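You operate a simulated robot arm through the tools that you are given. There is no shell and no other tool.

You run a simulated robot arm. Do the job below in one go: nothing can be reset, and whatever is moved stays where it is left.

Task
Slide the loose bead and cylinder a hand's width towards the heap and sweep the table.
Fine: slide each straight on over the table without lifting; sweep the dust before them off with the hand broom and put it back; the other two pieces stay. Set down upright: hand broom. What is to be rubbed or washed off counts as gone when no trace of it is left.

Only the result counts: the job must be done as asked and must still hold three seconds after the hand-in. Knocking over, shifting, dropping, spilling or breaking anything else fails it.

Robot
A 7-joint arm with a two-finger parallel gripper, fixed in place. Base frame: the origin is at the foot of the arm, x ahead of it, y to its left, z up. Readings come in m, rad, newtons and seconds.
Its first joint turns from -2.897 to 2.897 rad. Payload 4.4 kg.
The tool frame sits at the grasp point between the pads (the TCP): z along the fingers, y along the line on which they close. The tips reach 0.023 m beyond it. Largest opening 0.094 m; finger width 0.038, thickness 0.01; the body of the gripper, 0.054 by 0.096 m, starts 0.039 m behind the TCP.
Orientation is that of the tool frame in the base frame, as a unit quaternion [w, x, y, z]. With the fingers straight down and closing along the base's y, the tool's x points along the base's -x, its y along +y and its z along -z.

Tools
- The arm moves only by the tool drive_tool. Its argument "moves" is one flat list of numbers, 7 for each row, row after row: the opening, from 0 (shut) to 1 (fully open), then the shift along the tool's x, y, z in units of 20 mm (1.0 is 20 mm), then the turn, a rotation vector about the tool's x, y, z in units of 8 degrees (1.0 is 8 degrees). In form: [hand, dx, dy, dz, rx, ry, rz, hand, dx, dy, dz, rx, ry, rz, ...]. A call has 1 to 20 rows; each row shifts and turns the commanded pose from where the row before left it, along the tool's axes as they then stand. A call with a number of a shift or a turn outside -1 to 1 is refused whole. Rows are played at 5 a second. More than 0.05 m and 0.15 rad between two rows, or a gripper value outside its range, and nothing of the call is played. Where a pose cannot be reached the arm comes as near as it can. A force on the tool above 40 N (or 10 N above the force at the start of the call, whichever is more), or a blocked arm, ends the call early, and 0.2 s more pass. The fingers move at their own pace (about 0.072 m/s each) and stop on an object; they squeeze with about 27 N. The grip force told is the motor's: it shows also when the fingers shut on nothing. Time passes only in rows, and 0.2 s behind the last, so rows that do not move let the fingers close. The reply holds the time, the measured pose of the TCP, the force on the tool along the base axes, the opening and the grip force, in the units named above and with some noise, with the torque about the TCP (base axes, N m) and any sound that the robot's microphone picked up.
- Cameras (640 x 400 px; columns grow to the right, rows downward): "scene" is fixed at [0.0491, 0.501, 1.3088]; the picture's right is [-0.31, -0.95, 0.00], its down [-0.45, 0.15, -0.88] and it looks along [0.84, -0.27, -0.47] (base axes); focal length 335 px, centre (320, 200). "wrist" rides on the gripper at [0.086, 0.016, -0.074] in the tool frame; the picture's right is [-0.18, 0.98, 0.00], its down [-0.58, -0.11, -0.81] and it looks along [-0.79, -0.15, 0.59] (tool axes); focal length 243 px, centre (320, 200). There is no depth. A picture from a camera that has moved, and an enlarged one, comes with that camera's place and axes in the base frame and with its lens.
- grab_frame(camera): a new picture of that camera. The clock stands still meanwhile.
- inspect(camera, box): a new picture of the part [left, top, right, bottom] of that camera's present view, enlarged. The clock stands still meanwhile.
- close_job(): hands the job in; it is judged then, once.

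Places have to be worked out from the pictures, the camera data and where the tool is seen. Open the gripper and draw the arm clear of the work before you hand the job in, unless the task says otherwise.

The tools are called after ">>>" as name(argument=value, ...) on one line, values as JSON. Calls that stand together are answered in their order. drive_tool: Moves the arm, as the interface text tells. Its arguments: {"type":"object","properties":{"moves":{"type":"array"}},"required":["moves"]} The other tools are called the same way: grab_frame (camera) takes a picture; inspect (camera, box) takes an enlarged picture of a part of a camera's view; close_job () hands the job in.

At the start:

```text
time_s: 0.0
position: [0.5053, 0.6131, 1.1613]
ee_rot: [0.0, 0.0, 1.0, -0.001]
wrist_force: [0.8, -1.2, 0.1]
torque: [0.0, 0.02, 0.01]
gripper_width: 0.094
grasp_force: 0.1
```

scene: 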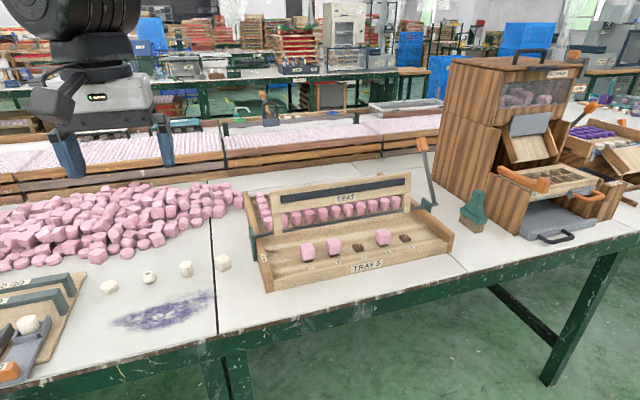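
wrist: 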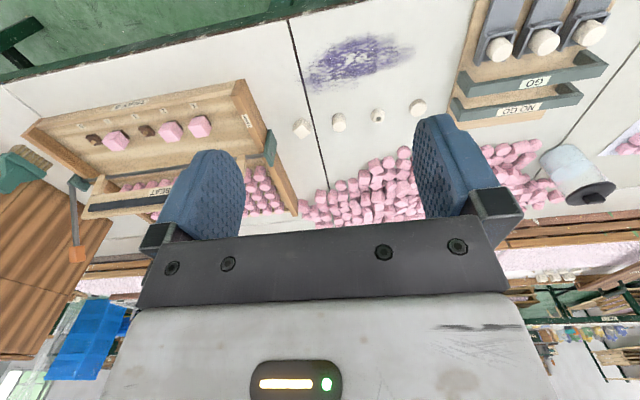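

I start by looking closer at the four loose pieces, the dust and the hand broom.

>>> inspect(camera="scene", box=[60, 220, 260, 345])

>>> inspect(camera="scene", box=[400, 130, 560, 250])

>>> inspect(camera="wrist", box=[260, 20, 500, 170])

>>> inspect(camera="wrist", box=[0, 90, 160, 270])

```text
3.20 times, centred on (160, 282) of scene
camera zoom: at [0.0491, 0.501, 1.3088], right [-0.31, -0.95, 0.0], down [-0.45, 0.15, -0.88], along [0.84, -0.27, -0.47], focal length 1073 px, centre (832, -64)
```

zoom: 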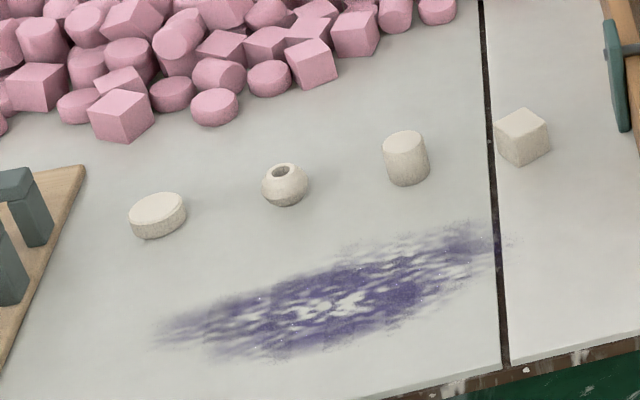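

```text
3.33 times, centred on (480, 190) of scene
camera zoom: at [0.0491, 0.501, 1.3088], right [-0.31, -0.95, 0.0], down [-0.45, 0.15, -0.88], along [0.84, -0.27, -0.47], focal length 1118 px, centre (-213, 233)
```

zoom: 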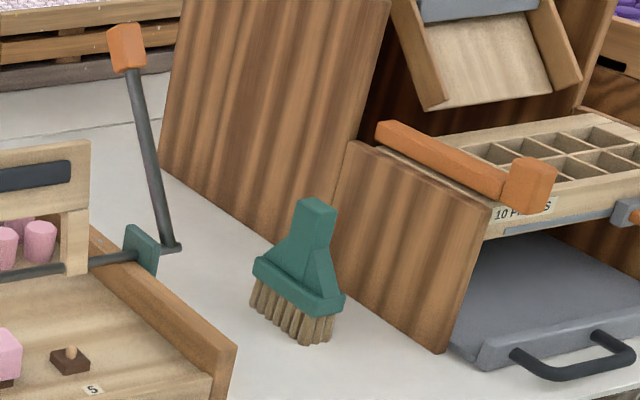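

```text
2.67 times, centred on (380, 95) of wrist
camera zoom: at [0.419, 0.632, 1.2351], right [0.18, 0.98, 0.0], down [0.58, -0.11, 0.81], along [0.79, -0.15, -0.59], focal length 647 px, centre (160, 480)
```

zoom: 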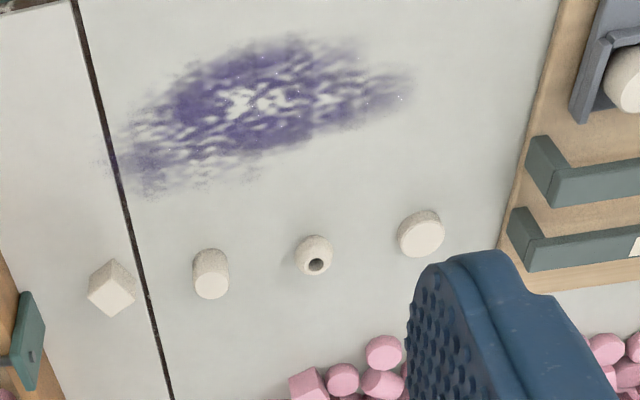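

```text
2.22 times, centred on (80, 180) of wrist
camera zoom: at [0.419, 0.632, 1.2351], right [0.18, 0.98, 0.0], down [0.58, -0.11, 0.81], along [0.79, -0.15, -0.59], focal length 539 px, centre (853, 244)
```

zoom: 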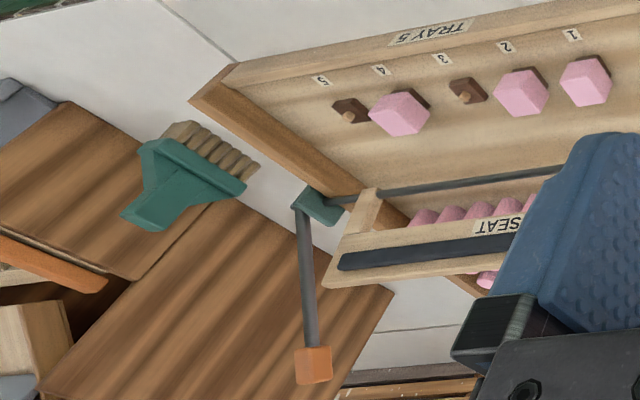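

Triangulating the two views puts the table top near z≈0.765, with the pieces in a row at x≈0.75: disc y≈0.783, bead y≈0.70, cylinder y≈0.614, cube y≈0.529. The dust covers about x 0.60–0.70, y 0.53–0.77, and the broom is near (0.72,-0.19). I lower the arm to see the pieces more exactly.

>>> drive_tool(moves=[1, -0.25, 0.1, 0.9, 0, 0, 0, 1, -0.25, 0.1, 0.9, 0, 0, 0, 1, -0.25, 0.1, 0.9, 0, 0, 0, 1, -0.25, 0.1, 0.9, 0, 0, 0, 1, -0.25, 0, 0.9, 0, 0, 0, 1, -0.25, 0, 0.9, 0, 0, 0, 1, -0.25, 0, 0.9, 0, 0, 0, 1, -0.25, 0, 0.9, 0, 0, 0, 1, 0, 0, 0.9, 0, 0, 0, 1, 0, 0, 0.9, 0, 0, 0])

>>> grab_frame(camera="wrist")

>>> grab_frame(camera="scene")

```text
time_s: 2.2
position: [0.5464, 0.6221, 0.9795]
ee_rot: [0.0, 0.001, 1.0, 0.0]
wrist_force: [0.7, 0.4, 0.3]
torque: [0.0, 0.0, -0.01]
gripper_width: 0.0942
grasp_force: 0.1
```

```text
taken
camera wrist: at [0.4596, 0.6411, 1.0542], right [0.18, 0.98, 0.0], down [0.58, -0.11, 0.81], along [0.79, -0.15, -0.59], focal length 243 px, centre (320, 200)
```

wrist: 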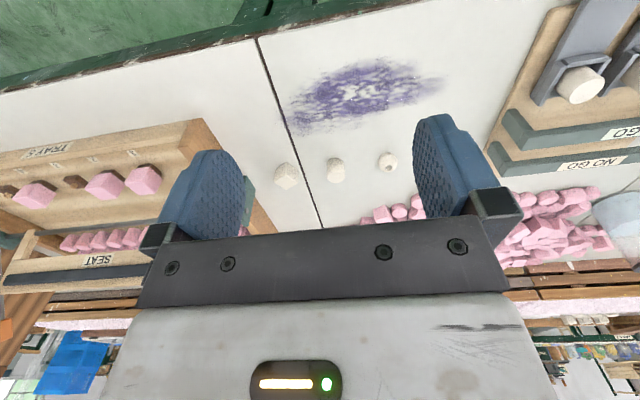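

```text
taken
```

scene: 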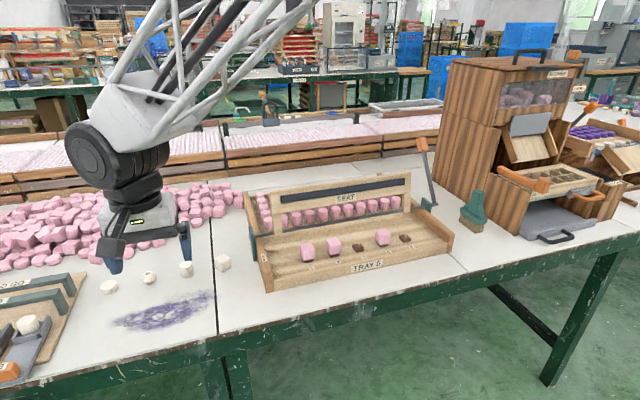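

The arm's reading matches the command. I enlarge the wrist view for accurate positions of the pieces and the dust.

>>> inspect(camera="wrist", box=[250, 40, 450, 240])

>>> inspect(camera="scene", box=[80, 170, 260, 340])

```text
2.00 times, centred on (350, 140) of wrist
camera zoom: at [0.4596, 0.6411, 1.0542], right [0.18, 0.98, 0.0], down [0.58, -0.11, 0.81], along [0.79, -0.15, -0.59], focal length 485 px, centre (260, 320)
```

zoom: 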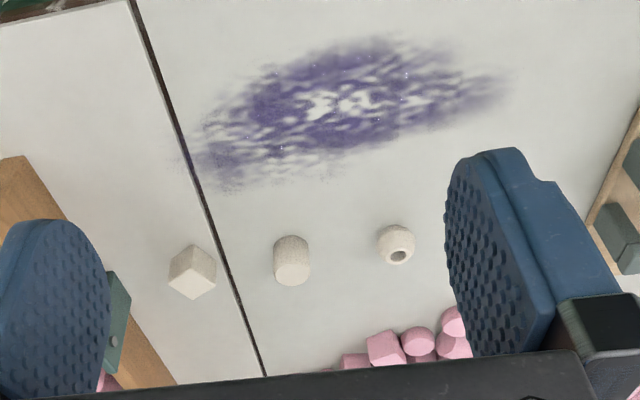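

```text
2.35 times, centred on (170, 255) of scene
camera zoom: at [0.0491, 0.501, 1.3088], right [-0.31, -0.95, 0.0], down [-0.45, 0.15, -0.88], along [0.84, -0.27, -0.47], focal length 789 px, centre (673, 71)
```

zoom: 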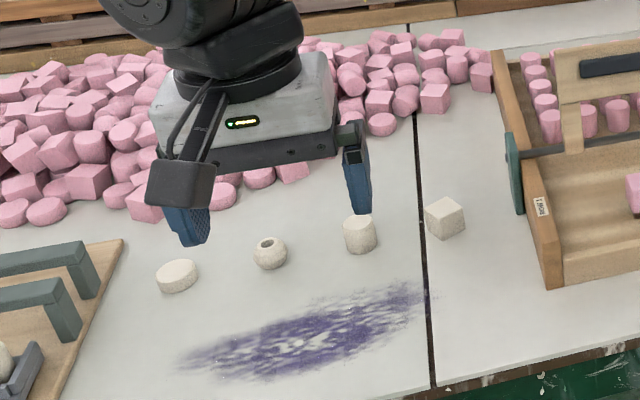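

The pieces' centres refine to about bead (0.748,0.696) and cylinder (0.750,0.612), each about 34 mm wide. I'll push each with the two fingertips held about 24 mm apart, as a cradle from behind, with the tool tipped outward for reach. Next I go down behind the cylinder.

>>> drive_tool(moves=[0.255, -0.8, -0.06, 0.9, 0, 0, 0, 0.255, -0.8, -0.06, 0.9, 0, 0, 0, 0.255, -0.8, -0.06, 0.9, 0, 0, 0, 0.255, -0.8, -0.06, 0.9, 0, 0, 0, 0.255, -0.8, -0.06, 0.9, 0, 0, 0, 0.255, -0.8, -0.06, 0.9, 0, 0, 0, 0.255, -0.8, -0.06, 0.9, 0, 0, 0, 0.255, -0.8, -0.06, 0.9, 0, 0, 0, 0.255, 0, 0, 0, 0, 0, 0])

>>> grab_frame(camera="wrist")

>>> inspect(camera="scene", box=[80, 170, 260, 340])

```text
time_s: 4.2
position: [0.6737, 0.6133, 0.8341]
ee_rot: [0.001, 0.001, 1.0, 0.0]
wrist_force: [-0.4, 0.7, 0.8]
torque: [-0.02, -0.04, 0.0]
gripper_width: 0.0242
grasp_force: 0.2
```

```text
taken
camera wrist: at [0.5892, 0.6312, 0.9095], right [0.18, 0.98, 0.0], down [0.58, -0.11, 0.81], along [0.79, -0.15, -0.59], focal length 243 px, centre (320, 200)
```

wrist: 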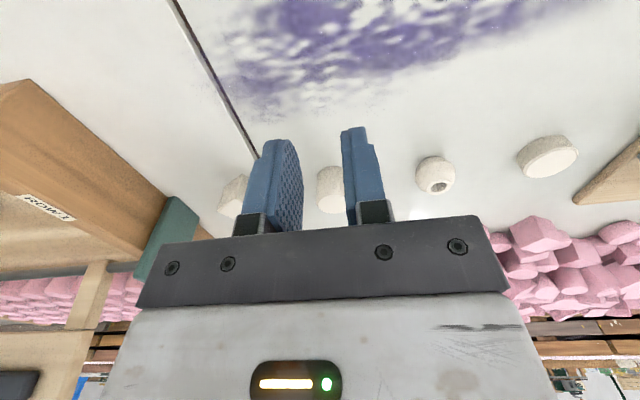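

```text
2.35 times, centred on (170, 255) of scene
camera zoom: at [0.0491, 0.501, 1.3088], right [-0.31, -0.95, 0.0], down [-0.45, 0.15, -0.88], along [0.84, -0.27, -0.47], focal length 789 px, centre (673, 71)
```

zoom: 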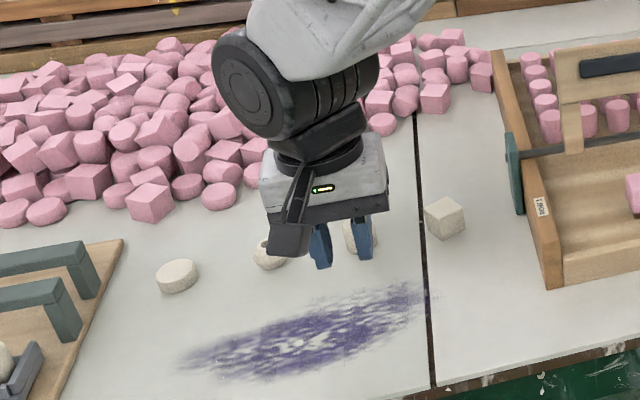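

The cylinder lies straight ahead between the fingers at y≈0.611. I lower a bit and tip the tool 20° outward.

>>> drive_tool(moves=[0.255, 0, -0.1, 0.7, 0, 0, 0, 0.255, 0, 0, 0.5, 0, 0, 0, 0.255, 0, 0, 0, 0, -1, 0, 0.255, 0, 0, 0, 0, -1, 0, 0.255, 0, 0, 0, 0, -0.5, 0, 0.255, 0, 0, 0, 0, 0, 0])

>>> grab_frame(camera="wrist")

>>> inspect(camera="scene", box=[130, 220, 230, 290])

```text
time_s: 5.6
position: [0.6735, 0.6095, 0.8121]
ee_rot: [0.176, 0.0, 0.984, 0.0]
wrist_force: [0.2, 0.0, 0.5]
torque: [0.0, 0.04, 0.02]
gripper_width: 0.024
grasp_force: 0.1
```

```text
taken
camera wrist: at [0.5668, 0.6282, 0.8524], right [0.17, 0.98, 0.06], down [0.27, -0.11, 0.96], along [0.95, -0.15, -0.28], focal length 243 px, centre (320, 200)
```

wrist: 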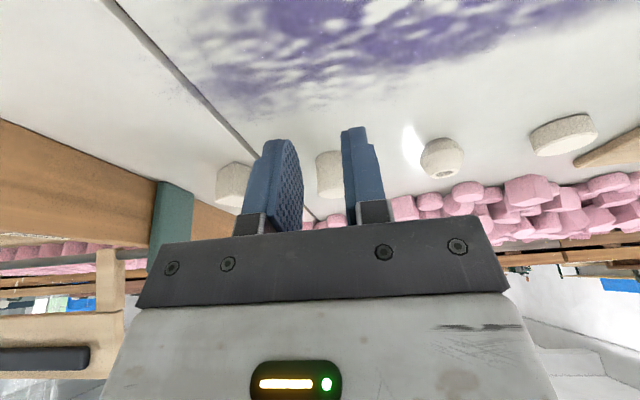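

```text
5.71 times, centred on (180, 255) of scene
camera zoom: at [0.0491, 0.501, 1.3088], right [-0.31, -0.95, 0.0], down [-0.45, 0.15, -0.88], along [0.84, -0.27, -0.47], focal length 1916 px, centre (1120, -114)
```

zoom: 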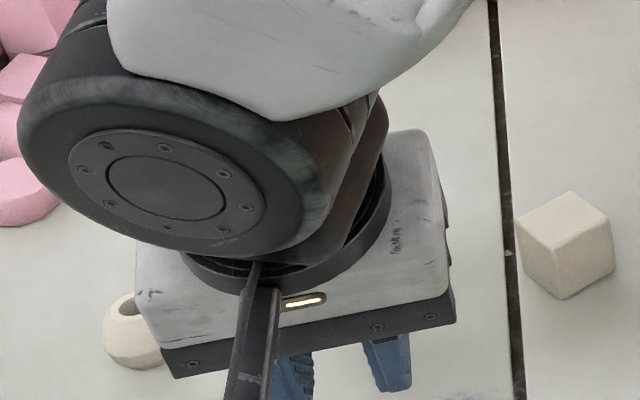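

Tipped 20° now with the TCP at z 0.812. I lower slowly by 15 mm, watching the force for table contact.

>>> drive_tool(moves=[0.255, 0.085, 0.05, 0.235, 0, 0, 0, 0.255, 0.085, 0, 0.235, 0, 0, 0, 0.255, 0.085, 0, 0.235, 0, 0, 0, 0.255, 0, 0, 0, 0, 0, 0])

>>> grab_frame(camera="wrist")

```text
time_s: 6.6
position: [0.6735, 0.6096, 0.7971]
ee_rot: [0.173, 0.0, 0.985, 0.0]
wrist_force: [-0.1, -0.3, 0.5]
torque: [0.0, -0.02, 0.02]
gripper_width: 0.0239
grasp_force: 0.1
```

```text
taken
camera wrist: at [0.5665, 0.629, 0.8379], right [0.17, 0.98, 0.06], down [0.27, -0.11, 0.96], along [0.95, -0.15, -0.28], focal length 243 px, centre (320, 200)
```

wrist: 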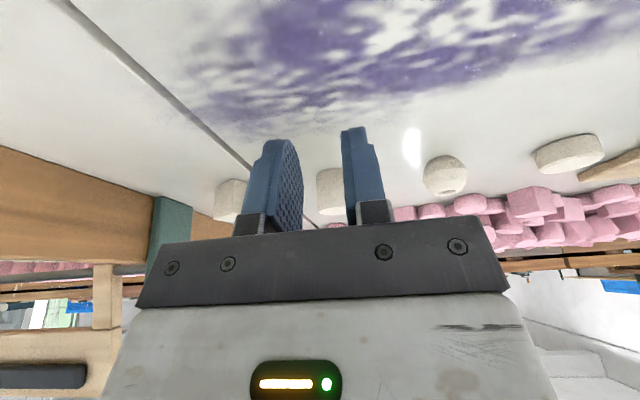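

No contact yet, and the cylinder is aligned at y≈0.61. I lower 3 mm more and advance to just behind the cylinder.

>>> drive_tool(moves=[0.255, 0.025, 0.0, 0.07, 0, 0, 0, 0.255, 0.025, 0, 0.07, 0, 0, 0, 0.255, -0.47, 0.02, 0.171, 0, 0, 0, 0.255, -0.47, 0.02, 0.171, 0, 0, 0, 0.255, -0.235, 0, 0.0855, 0, 0, 0, 0.255, 0, 0, 0, 0, 0, 0])

>>> inspect(camera="wrist", box=[200, 80, 480, 255])

>>> inspect(camera="scene", box=[110, 200, 250, 290])

```text
time_s: 8.0
position: [0.6993, 0.6101, 0.7936]
ee_rot: [0.173, 0.0, 0.985, 0.0]
wrist_force: [-0.2, 0.4, 0.0]
torque: [0.0, 0.0, -0.03]
gripper_width: 0.0238
grasp_force: 0.0
```

```text
2.29 times, centred on (340, 168) of wrist
camera zoom: at [0.5926, 0.6301, 0.8339], right [0.17, 0.98, 0.06], down [0.27, -0.11, 0.96], along [0.95, -0.15, -0.28], focal length 555 px, centre (274, 274)
```

zoom: 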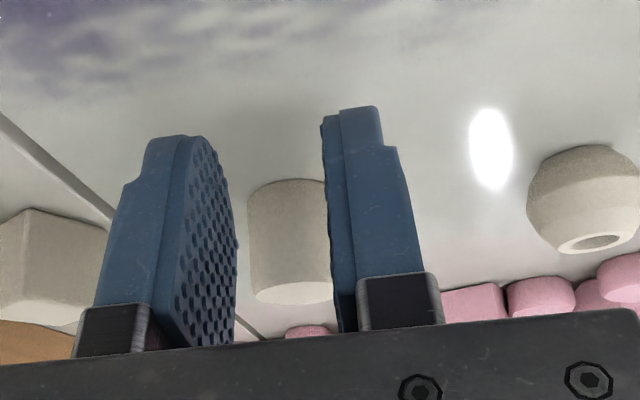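

```text
4.44 times, centred on (180, 245) of scene
camera zoom: at [0.0491, 0.501, 1.3088], right [-0.31, -0.95, 0.0], down [-0.45, 0.15, -0.88], along [0.84, -0.27, -0.47], focal length 1490 px, centre (942, 0)
```

zoom: 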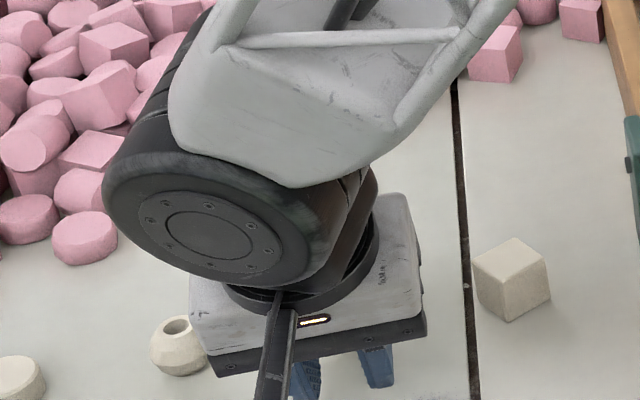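

Now the view between the fingers is clear: the cylinder's base is still about 10 mm ahead, slightly to the left of my centre line (y≈0.613). I shift 3 mm left and push forward slowly by 25 mm, then check.

>>> drive_tool(moves=[0.255, 0, 0.15, 0, 0, 0, 0, 0.255, -0.329, 0, 0.12, 0, 0, 0, 0.255, -0.329, 0, 0.12, 0, 0, 0, 0.255, -0.329, 0, 0.12, 0, 0, 0, 0.255, -0.188, 0, 0.068, 0, 0, 0, 0.255, 0, 0, 0, 0, 0, 0])

>>> inspect(camera="wrist", box=[200, 80, 480, 255])

>>> inspect(camera="scene", box=[110, 200, 250, 290])

```text
time_s: 9.4
position: [0.7239, 0.6145, 0.7937]
ee_rot: [0.173, 0.0, 0.985, -0.001]
wrist_force: [-0.1, 0.0, 0.6]
torque: [0.0, 0.03, -0.01]
gripper_width: 0.0242
grasp_force: 0.0
```

```text
2.29 times, centred on (340, 168) of wrist
camera zoom: at [0.6168, 0.6336, 0.8341], right [0.17, 0.98, 0.06], down [0.27, -0.11, 0.96], along [0.95, -0.15, -0.28], focal length 555 px, centre (274, 274)
```

zoom: 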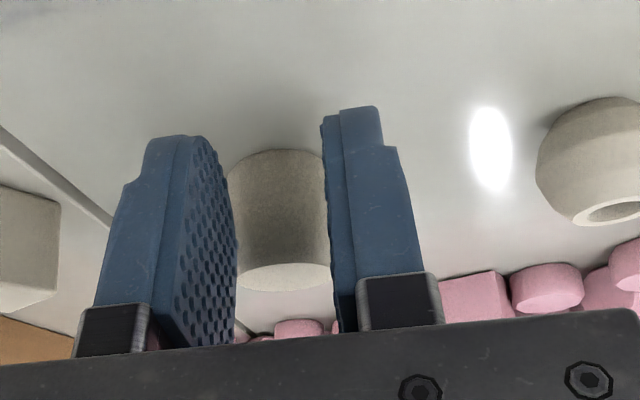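

```text
4.44 times, centred on (180, 245) of scene
camera zoom: at [0.0491, 0.501, 1.3088], right [-0.31, -0.95, 0.0], down [-0.45, 0.15, -0.88], along [0.84, -0.27, -0.47], focal length 1490 px, centre (942, 0)
```

zoom: 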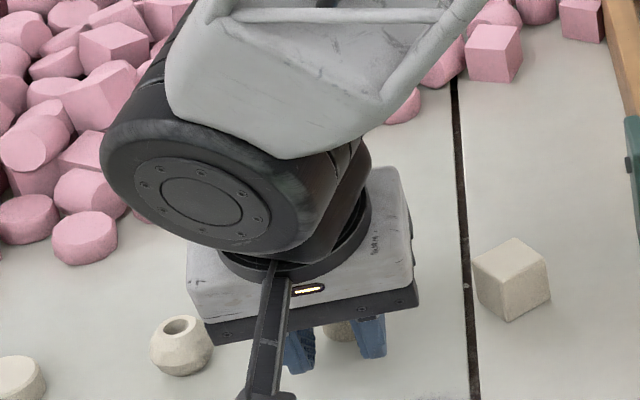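

The cylinder sits centred just beyond the fingertips, without contact force yet. I push on 16 mm and check whether it now rides along.

>>> drive_tool(moves=[0.255, -0.282, 0, 0.103, 0, 0, 0, 0.255, -0.282, 0, 0.103, 0, 0, 0, 0.255, -0.188, 0, 0.068, 0, 0, 0, 0.255, 0, 0, 0, 0, 0, 0])

>>> inspect(camera="wrist", box=[200, 80, 480, 255])

>>> inspect(camera="scene", box=[110, 200, 250, 290])

```text
time_s: 10.4
position: [0.7399, 0.6144, 0.7933]
ee_rot: [0.173, -0.001, 0.985, 0.0]
wrist_force: [-0.7, 0.2, -0.2]
torque: [-0.01, -0.03, -0.03]
gripper_width: 0.0239
grasp_force: 0.2
```

```text
2.29 times, centred on (340, 168) of wrist
camera zoom: at [0.633, 0.6328, 0.8345], right [0.17, 0.98, 0.06], down [0.27, -0.11, 0.96], along [0.95, -0.15, -0.28], focal length 555 px, centre (274, 274)
```

zoom: 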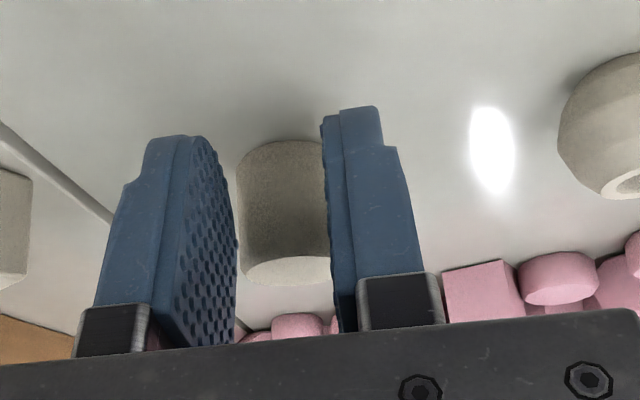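

```text
4.44 times, centred on (180, 245) of scene
camera zoom: at [0.0491, 0.501, 1.3088], right [-0.31, -0.95, 0.0], down [-0.45, 0.15, -0.88], along [0.84, -0.27, -0.47], focal length 1490 px, centre (942, 0)
```

zoom: 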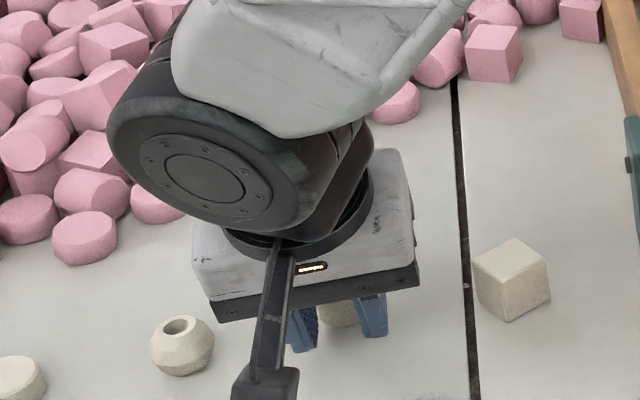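

The cylinder has begun to ride with the fingers, having settled slightly toward the left finger. I push 20 mm further and compare.

>>> drive_tool(moves=[0.255, -0.313, 0, 0.114, 0, 0, 0, 0.255, -0.313, 0, 0.114, 0, 0, 0, 0.255, -0.313, 0, 0.114, 0, 0, 0, 0.255, 0, 0, 0, 0, 0, 0])

>>> inspect(camera="wrist", box=[200, 80, 480, 255])

>>> inspect(camera="scene", box=[110, 200, 250, 290])

```text
time_s: 11.4
position: [0.7598, 0.6142, 0.7947]
ee_rot: [0.173, 0.0, 0.985, 0.0]
wrist_force: [0.0, 0.1, -0.2]
torque: [0.01, 0.01, -0.02]
gripper_width: 0.0238
grasp_force: 0.1
```

```text
2.29 times, centred on (340, 168) of wrist
camera zoom: at [0.6536, 0.6324, 0.8353], right [0.17, 0.98, 0.06], down [0.27, -0.11, 0.96], along [0.95, -0.15, -0.28], focal length 555 px, centre (274, 274)
```

zoom: 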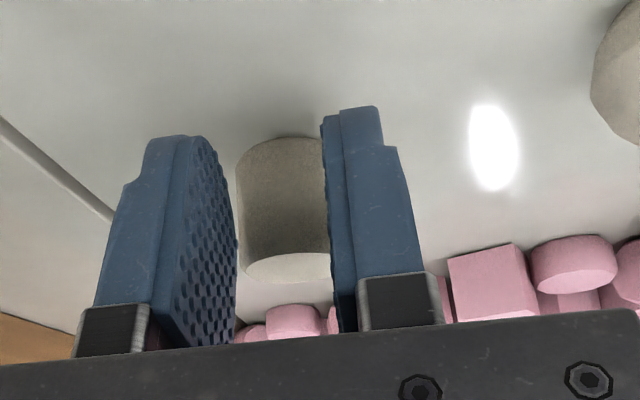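

```text
4.44 times, centred on (180, 245) of scene
camera zoom: at [0.0491, 0.501, 1.3088], right [-0.31, -0.95, 0.0], down [-0.45, 0.15, -0.88], along [0.84, -0.27, -0.47], focal length 1490 px, centre (942, 0)
```

zoom: 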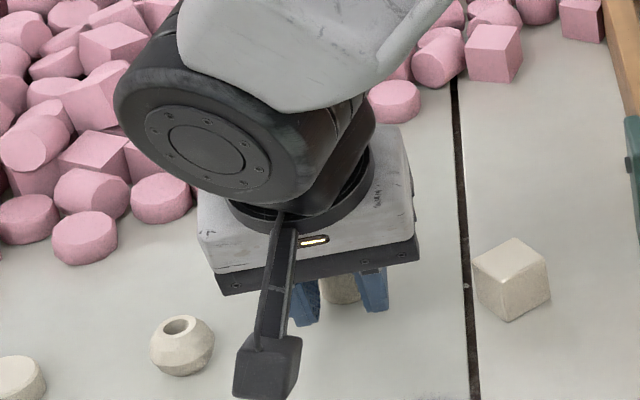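

The cylinder image is now constant between the fingers, so it rides along; I judge contact began at TCP x≈0.731. I push 50 mm on and check.

>>> drive_tool(moves=[0.255, -0.47, 0, 0.171, 0, 0, 0, 0.255, -0.47, 0, 0.171, 0, 0, 0, 0.255, -0.47, 0, 0.171, 0, 0, 0, 0.255, -0.47, 0, 0.171, 0, 0, 0, 0.255, -0.376, 0, 0.137, 0, 0, 0, 0.255, 0, 0, 0, 0, 0, 0])

>>> inspect(camera="wrist", box=[200, 80, 480, 255])

>>> inspect(camera="scene", box=[110, 200, 250, 290])

```text
time_s: 12.8
position: [0.8072, 0.6145, 0.7935]
ee_rot: [0.175, -0.001, 0.985, 0.0]
wrist_force: [0.2, -0.6, -0.3]
torque: [0.02, 0.02, 0.0]
gripper_width: 0.0241
grasp_force: 0.2
```

```text
2.29 times, centred on (340, 168) of wrist
camera zoom: at [0.7013, 0.6329, 0.8339], right [0.17, 0.98, 0.06], down [0.27, -0.11, 0.96], along [0.95, -0.15, -0.28], focal length 555 px, centre (274, 274)
```

zoom: 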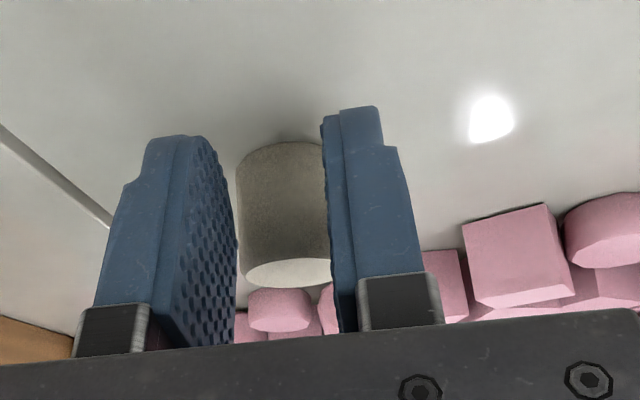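

```text
4.44 times, centred on (180, 245) of scene
camera zoom: at [0.0491, 0.501, 1.3088], right [-0.31, -0.95, 0.0], down [-0.45, 0.15, -0.88], along [0.84, -0.27, -0.47], focal length 1490 px, centre (942, 0)
```

zoom: 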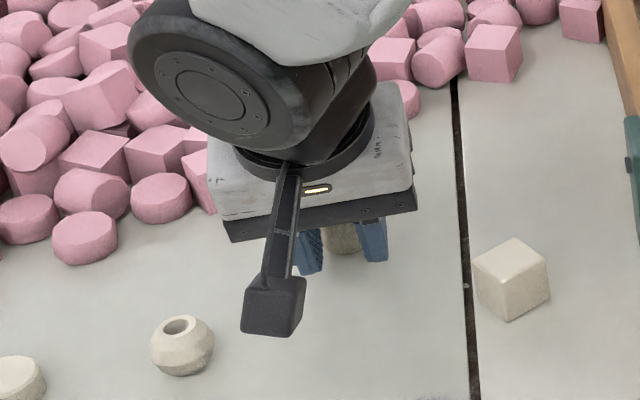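

The cylinder has ridden straight with the fingers. I back off, rise and move left behind the bead so the scene camera can measure the cylinder's new place.

>>> drive_tool(moves=[0.255, 0.47, 0, -0.171, 0, 0, 0, 0.255, 0.94, 0, -0.342, 0, 0, 0, 0.255, 0.94, 0, -0.342, 0, 0, 0, 0.255, 0.94, 0, -0.342, 0, 0, 0, 0.255, 0.398, 0.75, -0.855, 0, 0, 0, 0.255, 0.398, 0.75, -0.855, 0, 0, 0, 0.255, 0.398, 0.75, -0.855, 0, 0, 0, 0.255, 0.398, 0.75, -0.855, 0, 0, 0, 0.255, 0.398, 0.75, -0.855, 0, 0, 0, 0.255, 0.398, 0.75, -0.855, 0, 0, 0, 0.255, 0, 0, 0, 0, 0, 0])

>>> inspect(camera="scene", box=[60, 220, 260, 345])

>>> grab_frame(camera="wrist")

```text
time_s: 15.2
position: [0.658, 0.7074, 0.876]
ee_rot: [0.173, -0.001, 0.985, 0.0]
wrist_force: [0.1, -0.3, -0.9]
torque: [0.0, 0.03, 0.02]
gripper_width: 0.0241
grasp_force: 0.0
```

```text
3.20 times, centred on (160, 282) of scene
camera zoom: at [0.0491, 0.501, 1.3088], right [-0.31, -0.95, 0.0], down [-0.45, 0.15, -0.88], along [0.84, -0.27, -0.47], focal length 1073 px, centre (832, -64)
```

zoom: 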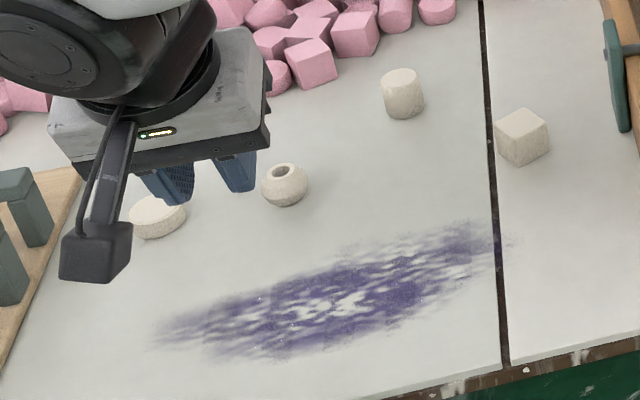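

```text
taken
camera wrist: at [0.551, 0.7249, 0.9166], right [0.17, 0.98, 0.06], down [0.27, -0.11, 0.96], along [0.95, -0.15, -0.28], focal length 243 px, centre (320, 200)
```

wrist: 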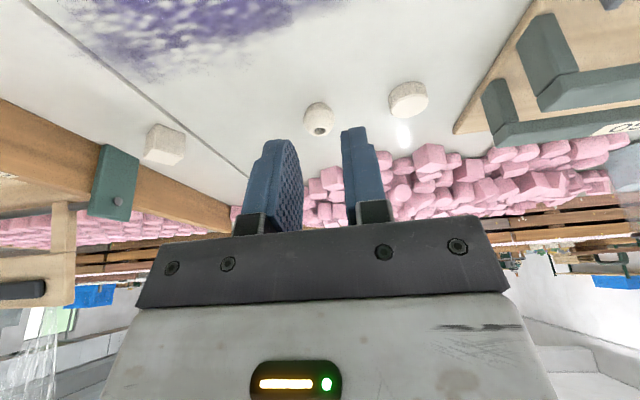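

In the same zoom the cylinder moved from (407,187) to (403,119), about 88 mm straight on in x and 4 mm in y, and it stands upright; that is a hand's width. Before pushing the bead I test at safe height whether the arm reaches (0.805, 0.6955) with this tilt.

>>> drive_tool(moves=[0.255, -0.84, -0.075, 0.379, 0, 0, 0, 0.255, -0.84, -0.075, 0.379, 0, 0, 0, 0.255, -0.84, -0.075, 0.379, 0, 0, 0, 0.255, -0.84, -0.075, 0.379, 0, 0, 0, 0.255, -0.84, -0.075, 0.379, 0, 0, 0, 0.255, -0.84, -0.075, 0.379, 0, 0, 0, 0.255, -0.84, -0.075, 0.379, 0, 0, 0, 0.255, -0.84, -0.075, 0.379, 0, 0, 0, 0.255, 0, 0, 0, 0, 0, 0])

>>> grab_frame(camera="scene")

>>> grab_frame(camera="wrist")

```text
time_s: 17.2
position: [0.8039, 0.6911, 0.8615]
ee_rot: [0.174, 0.001, 0.985, 0.0]
wrist_force: [-0.2, -0.1, 0.5]
torque: [0.03, 0.01, 0.02]
gripper_width: 0.0241
grasp_force: 0.1
```

```text
taken
```

scene: 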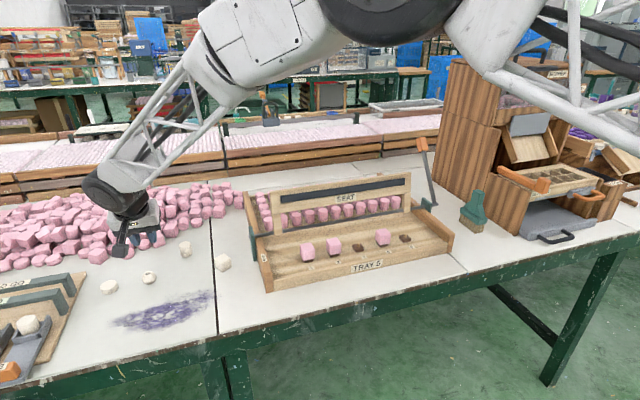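

```text
taken
camera wrist: at [0.6975, 0.7102, 0.9026], right [0.17, 0.98, 0.06], down [0.27, -0.11, 0.96], along [0.95, -0.15, -0.28], focal length 243 px, centre (320, 200)
```

wrist: 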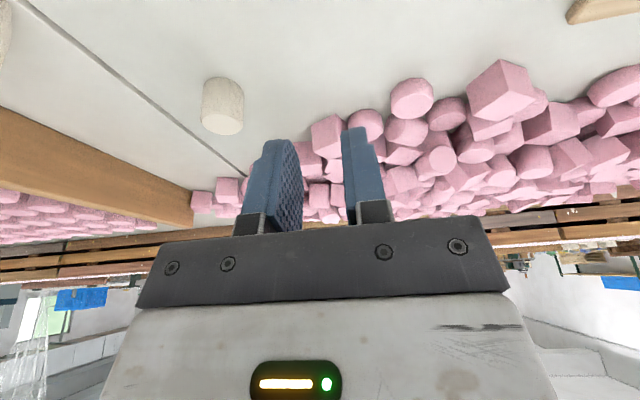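

The arm reaches there easily, and the heap's nearest pieces ahead of the bead start at x≈0.89, leaving room. I go back over the bead and down behind it.

>>> drive_tool(moves=[0.255, 0.833, 0.021, -0.303, 0, 0, 0, 0.255, 0.833, 0.021, -0.303, 0, 0, 0, 0.255, 0.833, 0.021, -0.303, 0, 0, 0, 0.255, 0.833, 0.021, -0.303, 0, 0, 0, 0.255, 0.833, 0.021, -0.303, 0, 0, 0, 0.255, 0.833, 0.021, -0.303, 0, 0, 0, 0.255, 0.833, 0.021, -0.303, 0, 0, 0, 0.255, 0.267, 0, 0.734, 0, 0, 0, 0.255, 0.267, 0, 0.734, 0, 0, 0, 0.255, 0.267, 0, 0.734, 0, 0, 0, 0.255, 0.267, 0, 0.734, 0, 0, 0, 0.255, 0, 0, 0, 0, 0, 0])

>>> inspect(camera="wrist", box=[200, 80, 480, 255])

>>> inspect(camera="scene", box=[80, 210, 260, 340])

```text
time_s: 19.8
position: [0.6785, 0.6964, 0.8006]
ee_rot: [0.173, 0.0, 0.985, 0.0]
wrist_force: [0.6, -0.4, -0.2]
torque: [0.02, 0.0, -0.03]
gripper_width: 0.0241
grasp_force: 0.1
```

```text
2.29 times, centred on (340, 168) of wrist
camera zoom: at [0.5716, 0.7147, 0.8411], right [0.17, 0.98, 0.06], down [0.27, -0.11, 0.96], along [0.95, -0.15, -0.28], focal length 555 px, centre (274, 274)
```

zoom: 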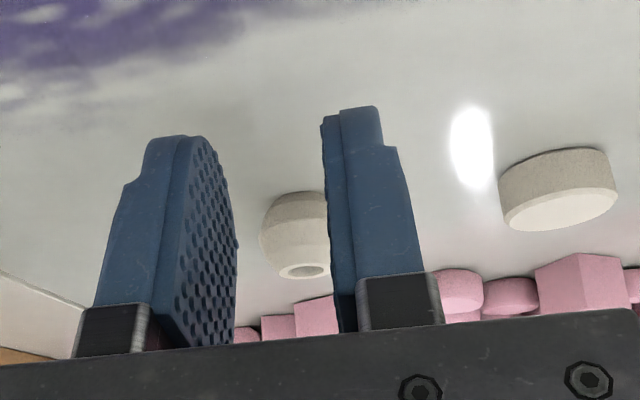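

```text
3.08 times, centred on (170, 275) of scene
camera zoom: at [0.0491, 0.501, 1.3088], right [-0.31, -0.95, 0.0], down [-0.45, 0.15, -0.88], along [0.84, -0.27, -0.47], focal length 1032 px, centre (782, -31)
```

zoom: 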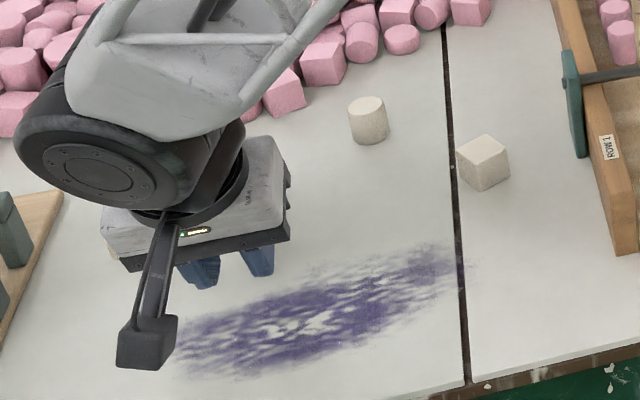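

The bead is about 2 mm left of my centre line. I correct that, lower to pushing height and advance to just behind it.

>>> drive_tool(moves=[0.255, 0.055, 0.1, 0.153, 0, 0, 0, 0.255, 0.055, 0, 0.153, 0, 0, 0, 0.255, -0.376, 0, 0.137, 0, 0, 0, 0.255, -0.376, 0, 0.137, 0, 0, 0, 0.255, -0.376, 0, 0.137, 0, 0, 0, 0.255, 0, 0, 0, 0, 0, 0])

>>> inspect(camera="wrist", box=[200, 80, 480, 255])

```text
time_s: 21.2
position: [0.7039, 0.6969, 0.7935]
ee_rot: [0.173, 0.0, 0.985, 0.0]
wrist_force: [-0.3, -0.5, 0.4]
torque: [0.0, 0.04, 0.02]
gripper_width: 0.024
grasp_force: 0.1
```

```text
2.29 times, centred on (340, 168) of wrist
camera zoom: at [0.5978, 0.7154, 0.8349], right [0.17, 0.98, 0.06], down [0.27, -0.11, 0.96], along [0.95, -0.15, -0.28], focal length 555 px, centre (274, 274)
```

zoom: 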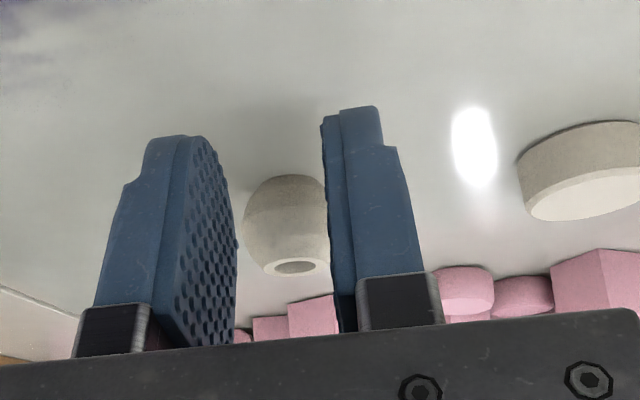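

The bead is nearly centred in the gap. I push forward 20 mm in small steps and compare.

>>> drive_tool(moves=[0.255, -0.235, 0.05, 0.0855, 0, 0, 0, 0.255, -0.235, 0, 0.0855, 0, 0, 0, 0.255, -0.235, 0, 0.0855, 0, 0, 0, 0.255, -0.235, 0, 0.0855, 0, 0, 0, 0.255, 0, 0, 0, 0, 0, 0])

>>> inspect(camera="wrist", box=[200, 80, 480, 255])

>>> inspect(camera="scene", box=[80, 210, 260, 340])

```text
time_s: 22.4
position: [0.7262, 0.6985, 0.7939]
ee_rot: [0.173, -0.001, 0.985, 0.001]
wrist_force: [0.4, 0.8, 0.1]
torque: [0.0, -0.02, 0.03]
gripper_width: 0.0242
grasp_force: 0.2
```

```text
2.29 times, centred on (340, 168) of wrist
camera zoom: at [0.6184, 0.7175, 0.8353], right [0.17, 0.98, 0.06], down [0.27, -0.11, 0.96], along [0.95, -0.15, -0.28], focal length 555 px, centre (274, 274)
```

zoom: 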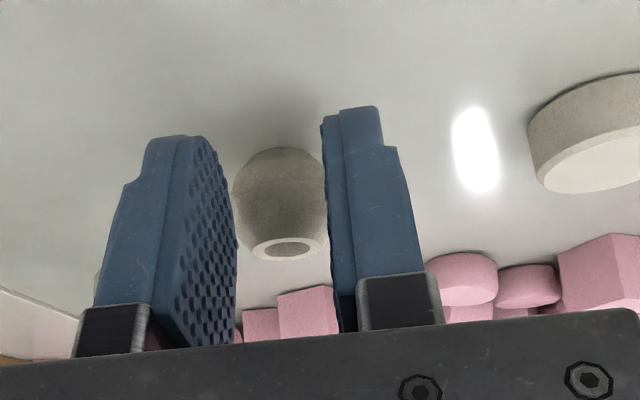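

```text
3.08 times, centred on (170, 275) of scene
camera zoom: at [0.0491, 0.501, 1.3088], right [-0.31, -0.95, 0.0], down [-0.45, 0.15, -0.88], along [0.84, -0.27, -0.47], focal length 1032 px, centre (782, -31)
```

zoom: 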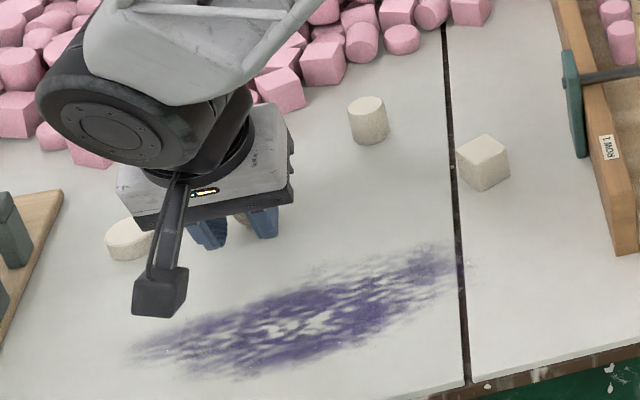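

I push another 20 mm to see whether the bead rides along.

>>> drive_tool(moves=[0.255, -0.235, 0, 0.0855, 0, 0, 0, 0.255, -0.235, 0, 0.0855, 0, 0, 0, 0.255, -0.235, 0, 0.0855, 0, 0, 0, 0.255, -0.235, 0, 0.0855, 0, 0, 0, 0.255, 0, 0, 0, 0, 0, 0])

>>> inspect(camera="wrist", box=[200, 80, 480, 255])

>>> inspect(camera="scene", box=[80, 210, 260, 340])

```text
time_s: 23.6
position: [0.744, 0.6979, 0.7937]
ee_rot: [0.174, 0.0, 0.985, 0.0]
wrist_force: [0.7, -0.1, -0.4]
torque: [-0.04, 0.01, -0.01]
gripper_width: 0.024
grasp_force: 0.5
```

```text
2.29 times, centred on (340, 168) of wrist
camera zoom: at [0.6374, 0.7169, 0.8347], right [0.17, 0.98, 0.06], down [0.27, -0.11, 0.96], along [0.95, -0.15, -0.28], focal length 555 px, centre (274, 274)
```

zoom: 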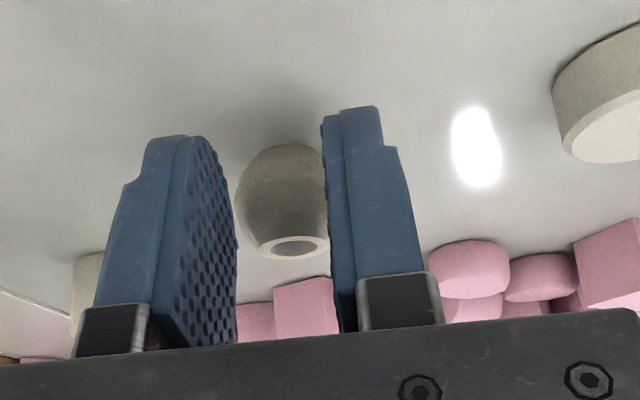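

```text
3.08 times, centred on (170, 275) of scene
camera zoom: at [0.0491, 0.501, 1.3088], right [-0.31, -0.95, 0.0], down [-0.45, 0.15, -0.88], along [0.84, -0.27, -0.47], focal length 1032 px, centre (782, -31)
```

zoom: 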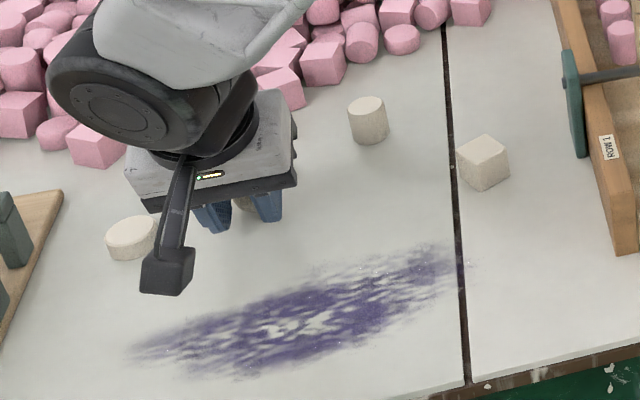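

The bead now rides in the cradle (its hole stayed at the same image spot), with contact from about TCP x≈0.726. I push 40 mm on.

>>> drive_tool(moves=[0.255, -0.376, 0, 0.137, 0, 0, 0, 0.255, -0.376, 0, 0.137, 0, 0, 0, 0.255, -0.376, 0, 0.137, 0, 0, 0, 0.255, -0.376, 0, 0.137, 0, 0, 0, 0.255, -0.376, 0, 0.137, 0, 0, 0, 0.255, 0, 0, 0, 0, 0, 0])

>>> inspect(camera="wrist", box=[200, 80, 480, 255])

>>> inspect(camera="scene", box=[80, 210, 260, 340])

```text
time_s: 25.0
position: [0.7849, 0.6972, 0.7941]
ee_rot: [0.174, -0.001, 0.985, 0.0]
wrist_force: [-0.4, -1.3, 0.4]
torque: [0.0, -0.04, 0.0]
gripper_width: 0.0246
grasp_force: 1.0
```

```text
2.29 times, centred on (340, 168) of wrist
camera zoom: at [0.678, 0.7165, 0.8349], right [0.17, 0.98, 0.06], down [0.27, -0.11, 0.96], along [0.95, -0.15, -0.28], focal length 555 px, centre (274, 274)
```

zoom: 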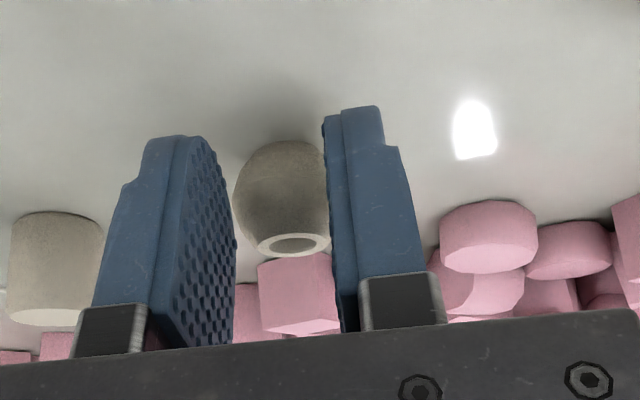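

```text
3.08 times, centred on (170, 275) of scene
camera zoom: at [0.0491, 0.501, 1.3088], right [-0.31, -0.95, 0.0], down [-0.45, 0.15, -0.88], along [0.84, -0.27, -0.47], focal length 1032 px, centre (782, -31)
```

zoom: 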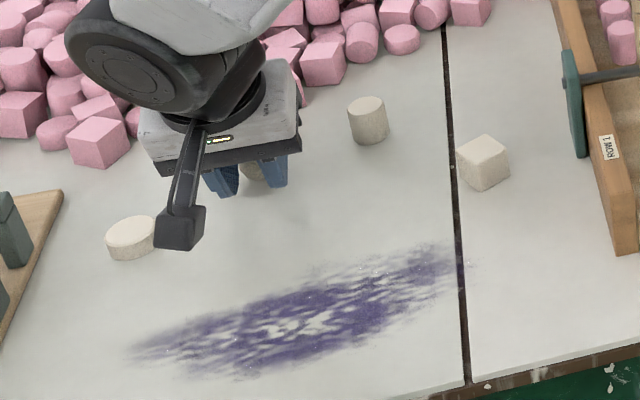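

It still rides straight and level. I push the last 27 mm, then I'll measure.

>>> drive_tool(moves=[0.255, -0.329, 0, 0.12, 0, 0, 0, 0.255, -0.329, 0, 0.12, 0, 0, 0, 0.255, -0.329, 0, 0.12, 0, 0, 0, 0.255, -0.282, 0, 0.103, 0, 0, 0, 0.255, 0, 0, 0, 0, 0, 0])

>>> inspect(camera="wrist", box=[200, 80, 480, 255])

>>> inspect(camera="scene", box=[60, 220, 260, 345])

```text
time_s: 26.2
position: [0.8117, 0.6978, 0.7938]
ee_rot: [0.174, -0.001, 0.985, 0.0]
wrist_force: [-0.4, 0.6, 0.5]
torque: [0.0, 0.0, 0.02]
gripper_width: 0.0246
grasp_force: 0.5
```

```text
2.29 times, centred on (340, 168) of wrist
camera zoom: at [0.7046, 0.7163, 0.8351], right [0.17, 0.98, 0.06], down [0.27, -0.11, 0.96], along [0.95, -0.15, -0.28], focal length 555 px, centre (274, 274)
```

zoom: 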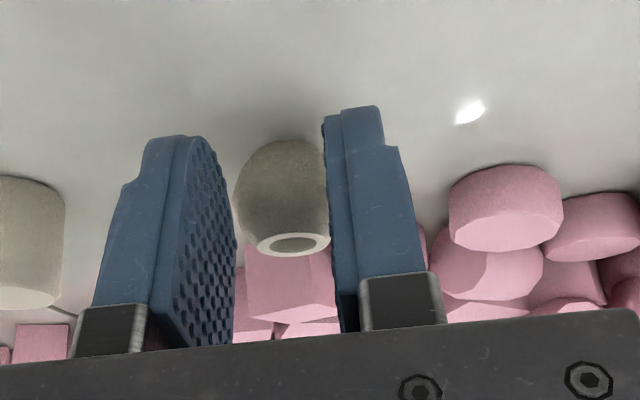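

```text
3.20 times, centred on (160, 282) of scene
camera zoom: at [0.0491, 0.501, 1.3088], right [-0.31, -0.95, 0.0], down [-0.45, 0.15, -0.88], along [0.84, -0.27, -0.47], focal length 1073 px, centre (832, -64)
```

zoom: 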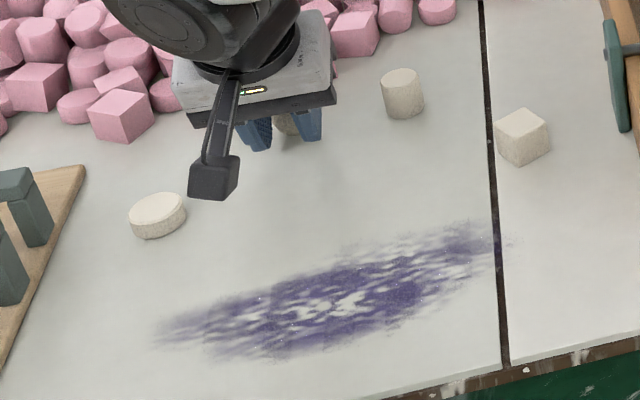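

The bead seems moved about 86 mm. I open the fingers slightly so it isn't dragged, back off straight, and rise clear to measure.

>>> drive_tool(moves=[0.34, 0, 0, 0, 0, 0, 0, 0.34, 0, 0, 0, 0, 0, 0, 0.34, 0.47, 0, -0.171, 0, 0, 0, 0.34, 0.94, 0, -0.342, 0, 0, 0, 0.34, 0.94, 0, -0.342, 0, 0, 0, 0.34, 0.94, 0, -0.342, 0, 0, 0, 0.34, 0.398, 0, -0.855, 0, 0, 0, 0.34, 0.398, 0, -0.855, 0, 0, 0, 0.34, 0.398, -0.5, -0.855, 0, 0, 0, 0.34, 0.398, -0.5, -0.855, 0, 0, 0, 0.34, 0.398, -0.5, -0.855, 0, 0, 0, 0.34, 0.398, -0.5, -0.855, 0, 0, 0, 0.34, 0, 0, 0, 0, 0, 0])

>>> inspect(camera="scene", box=[60, 220, 260, 345])

>>> grab_frame(camera="wrist")

```text
time_s: 29.0
position: [0.6617, 0.6589, 0.8736]
ee_rot: [0.174, 0.0, 0.985, 0.0]
wrist_force: [0.1, -0.9, 0.0]
torque: [-0.03, 0.0, -0.03]
gripper_width: 0.0319
grasp_force: 0.1
```

```text
3.20 times, centred on (160, 282) of scene
camera zoom: at [0.0491, 0.501, 1.3088], right [-0.31, -0.95, 0.0], down [-0.45, 0.15, -0.88], along [0.84, -0.27, -0.47], focal length 1073 px, centre (832, -64)
```

zoom: 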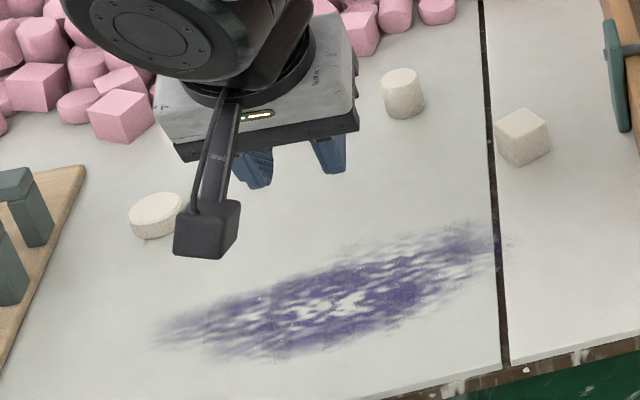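

```text
taken
camera wrist: at [0.5547, 0.6766, 0.9143], right [0.17, 0.98, 0.06], down [0.27, -0.11, 0.96], along [0.95, -0.15, -0.28], focal length 243 px, centre (320, 200)
```

wrist: 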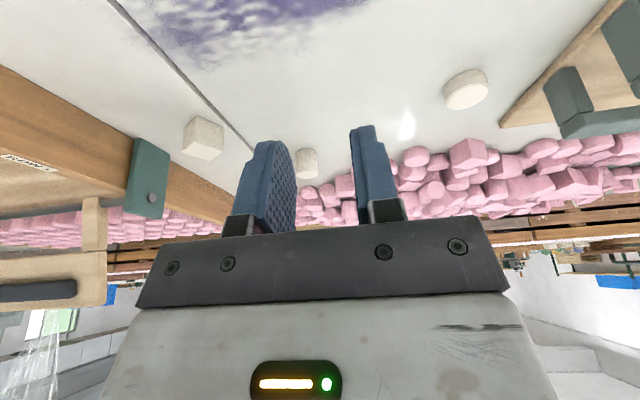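

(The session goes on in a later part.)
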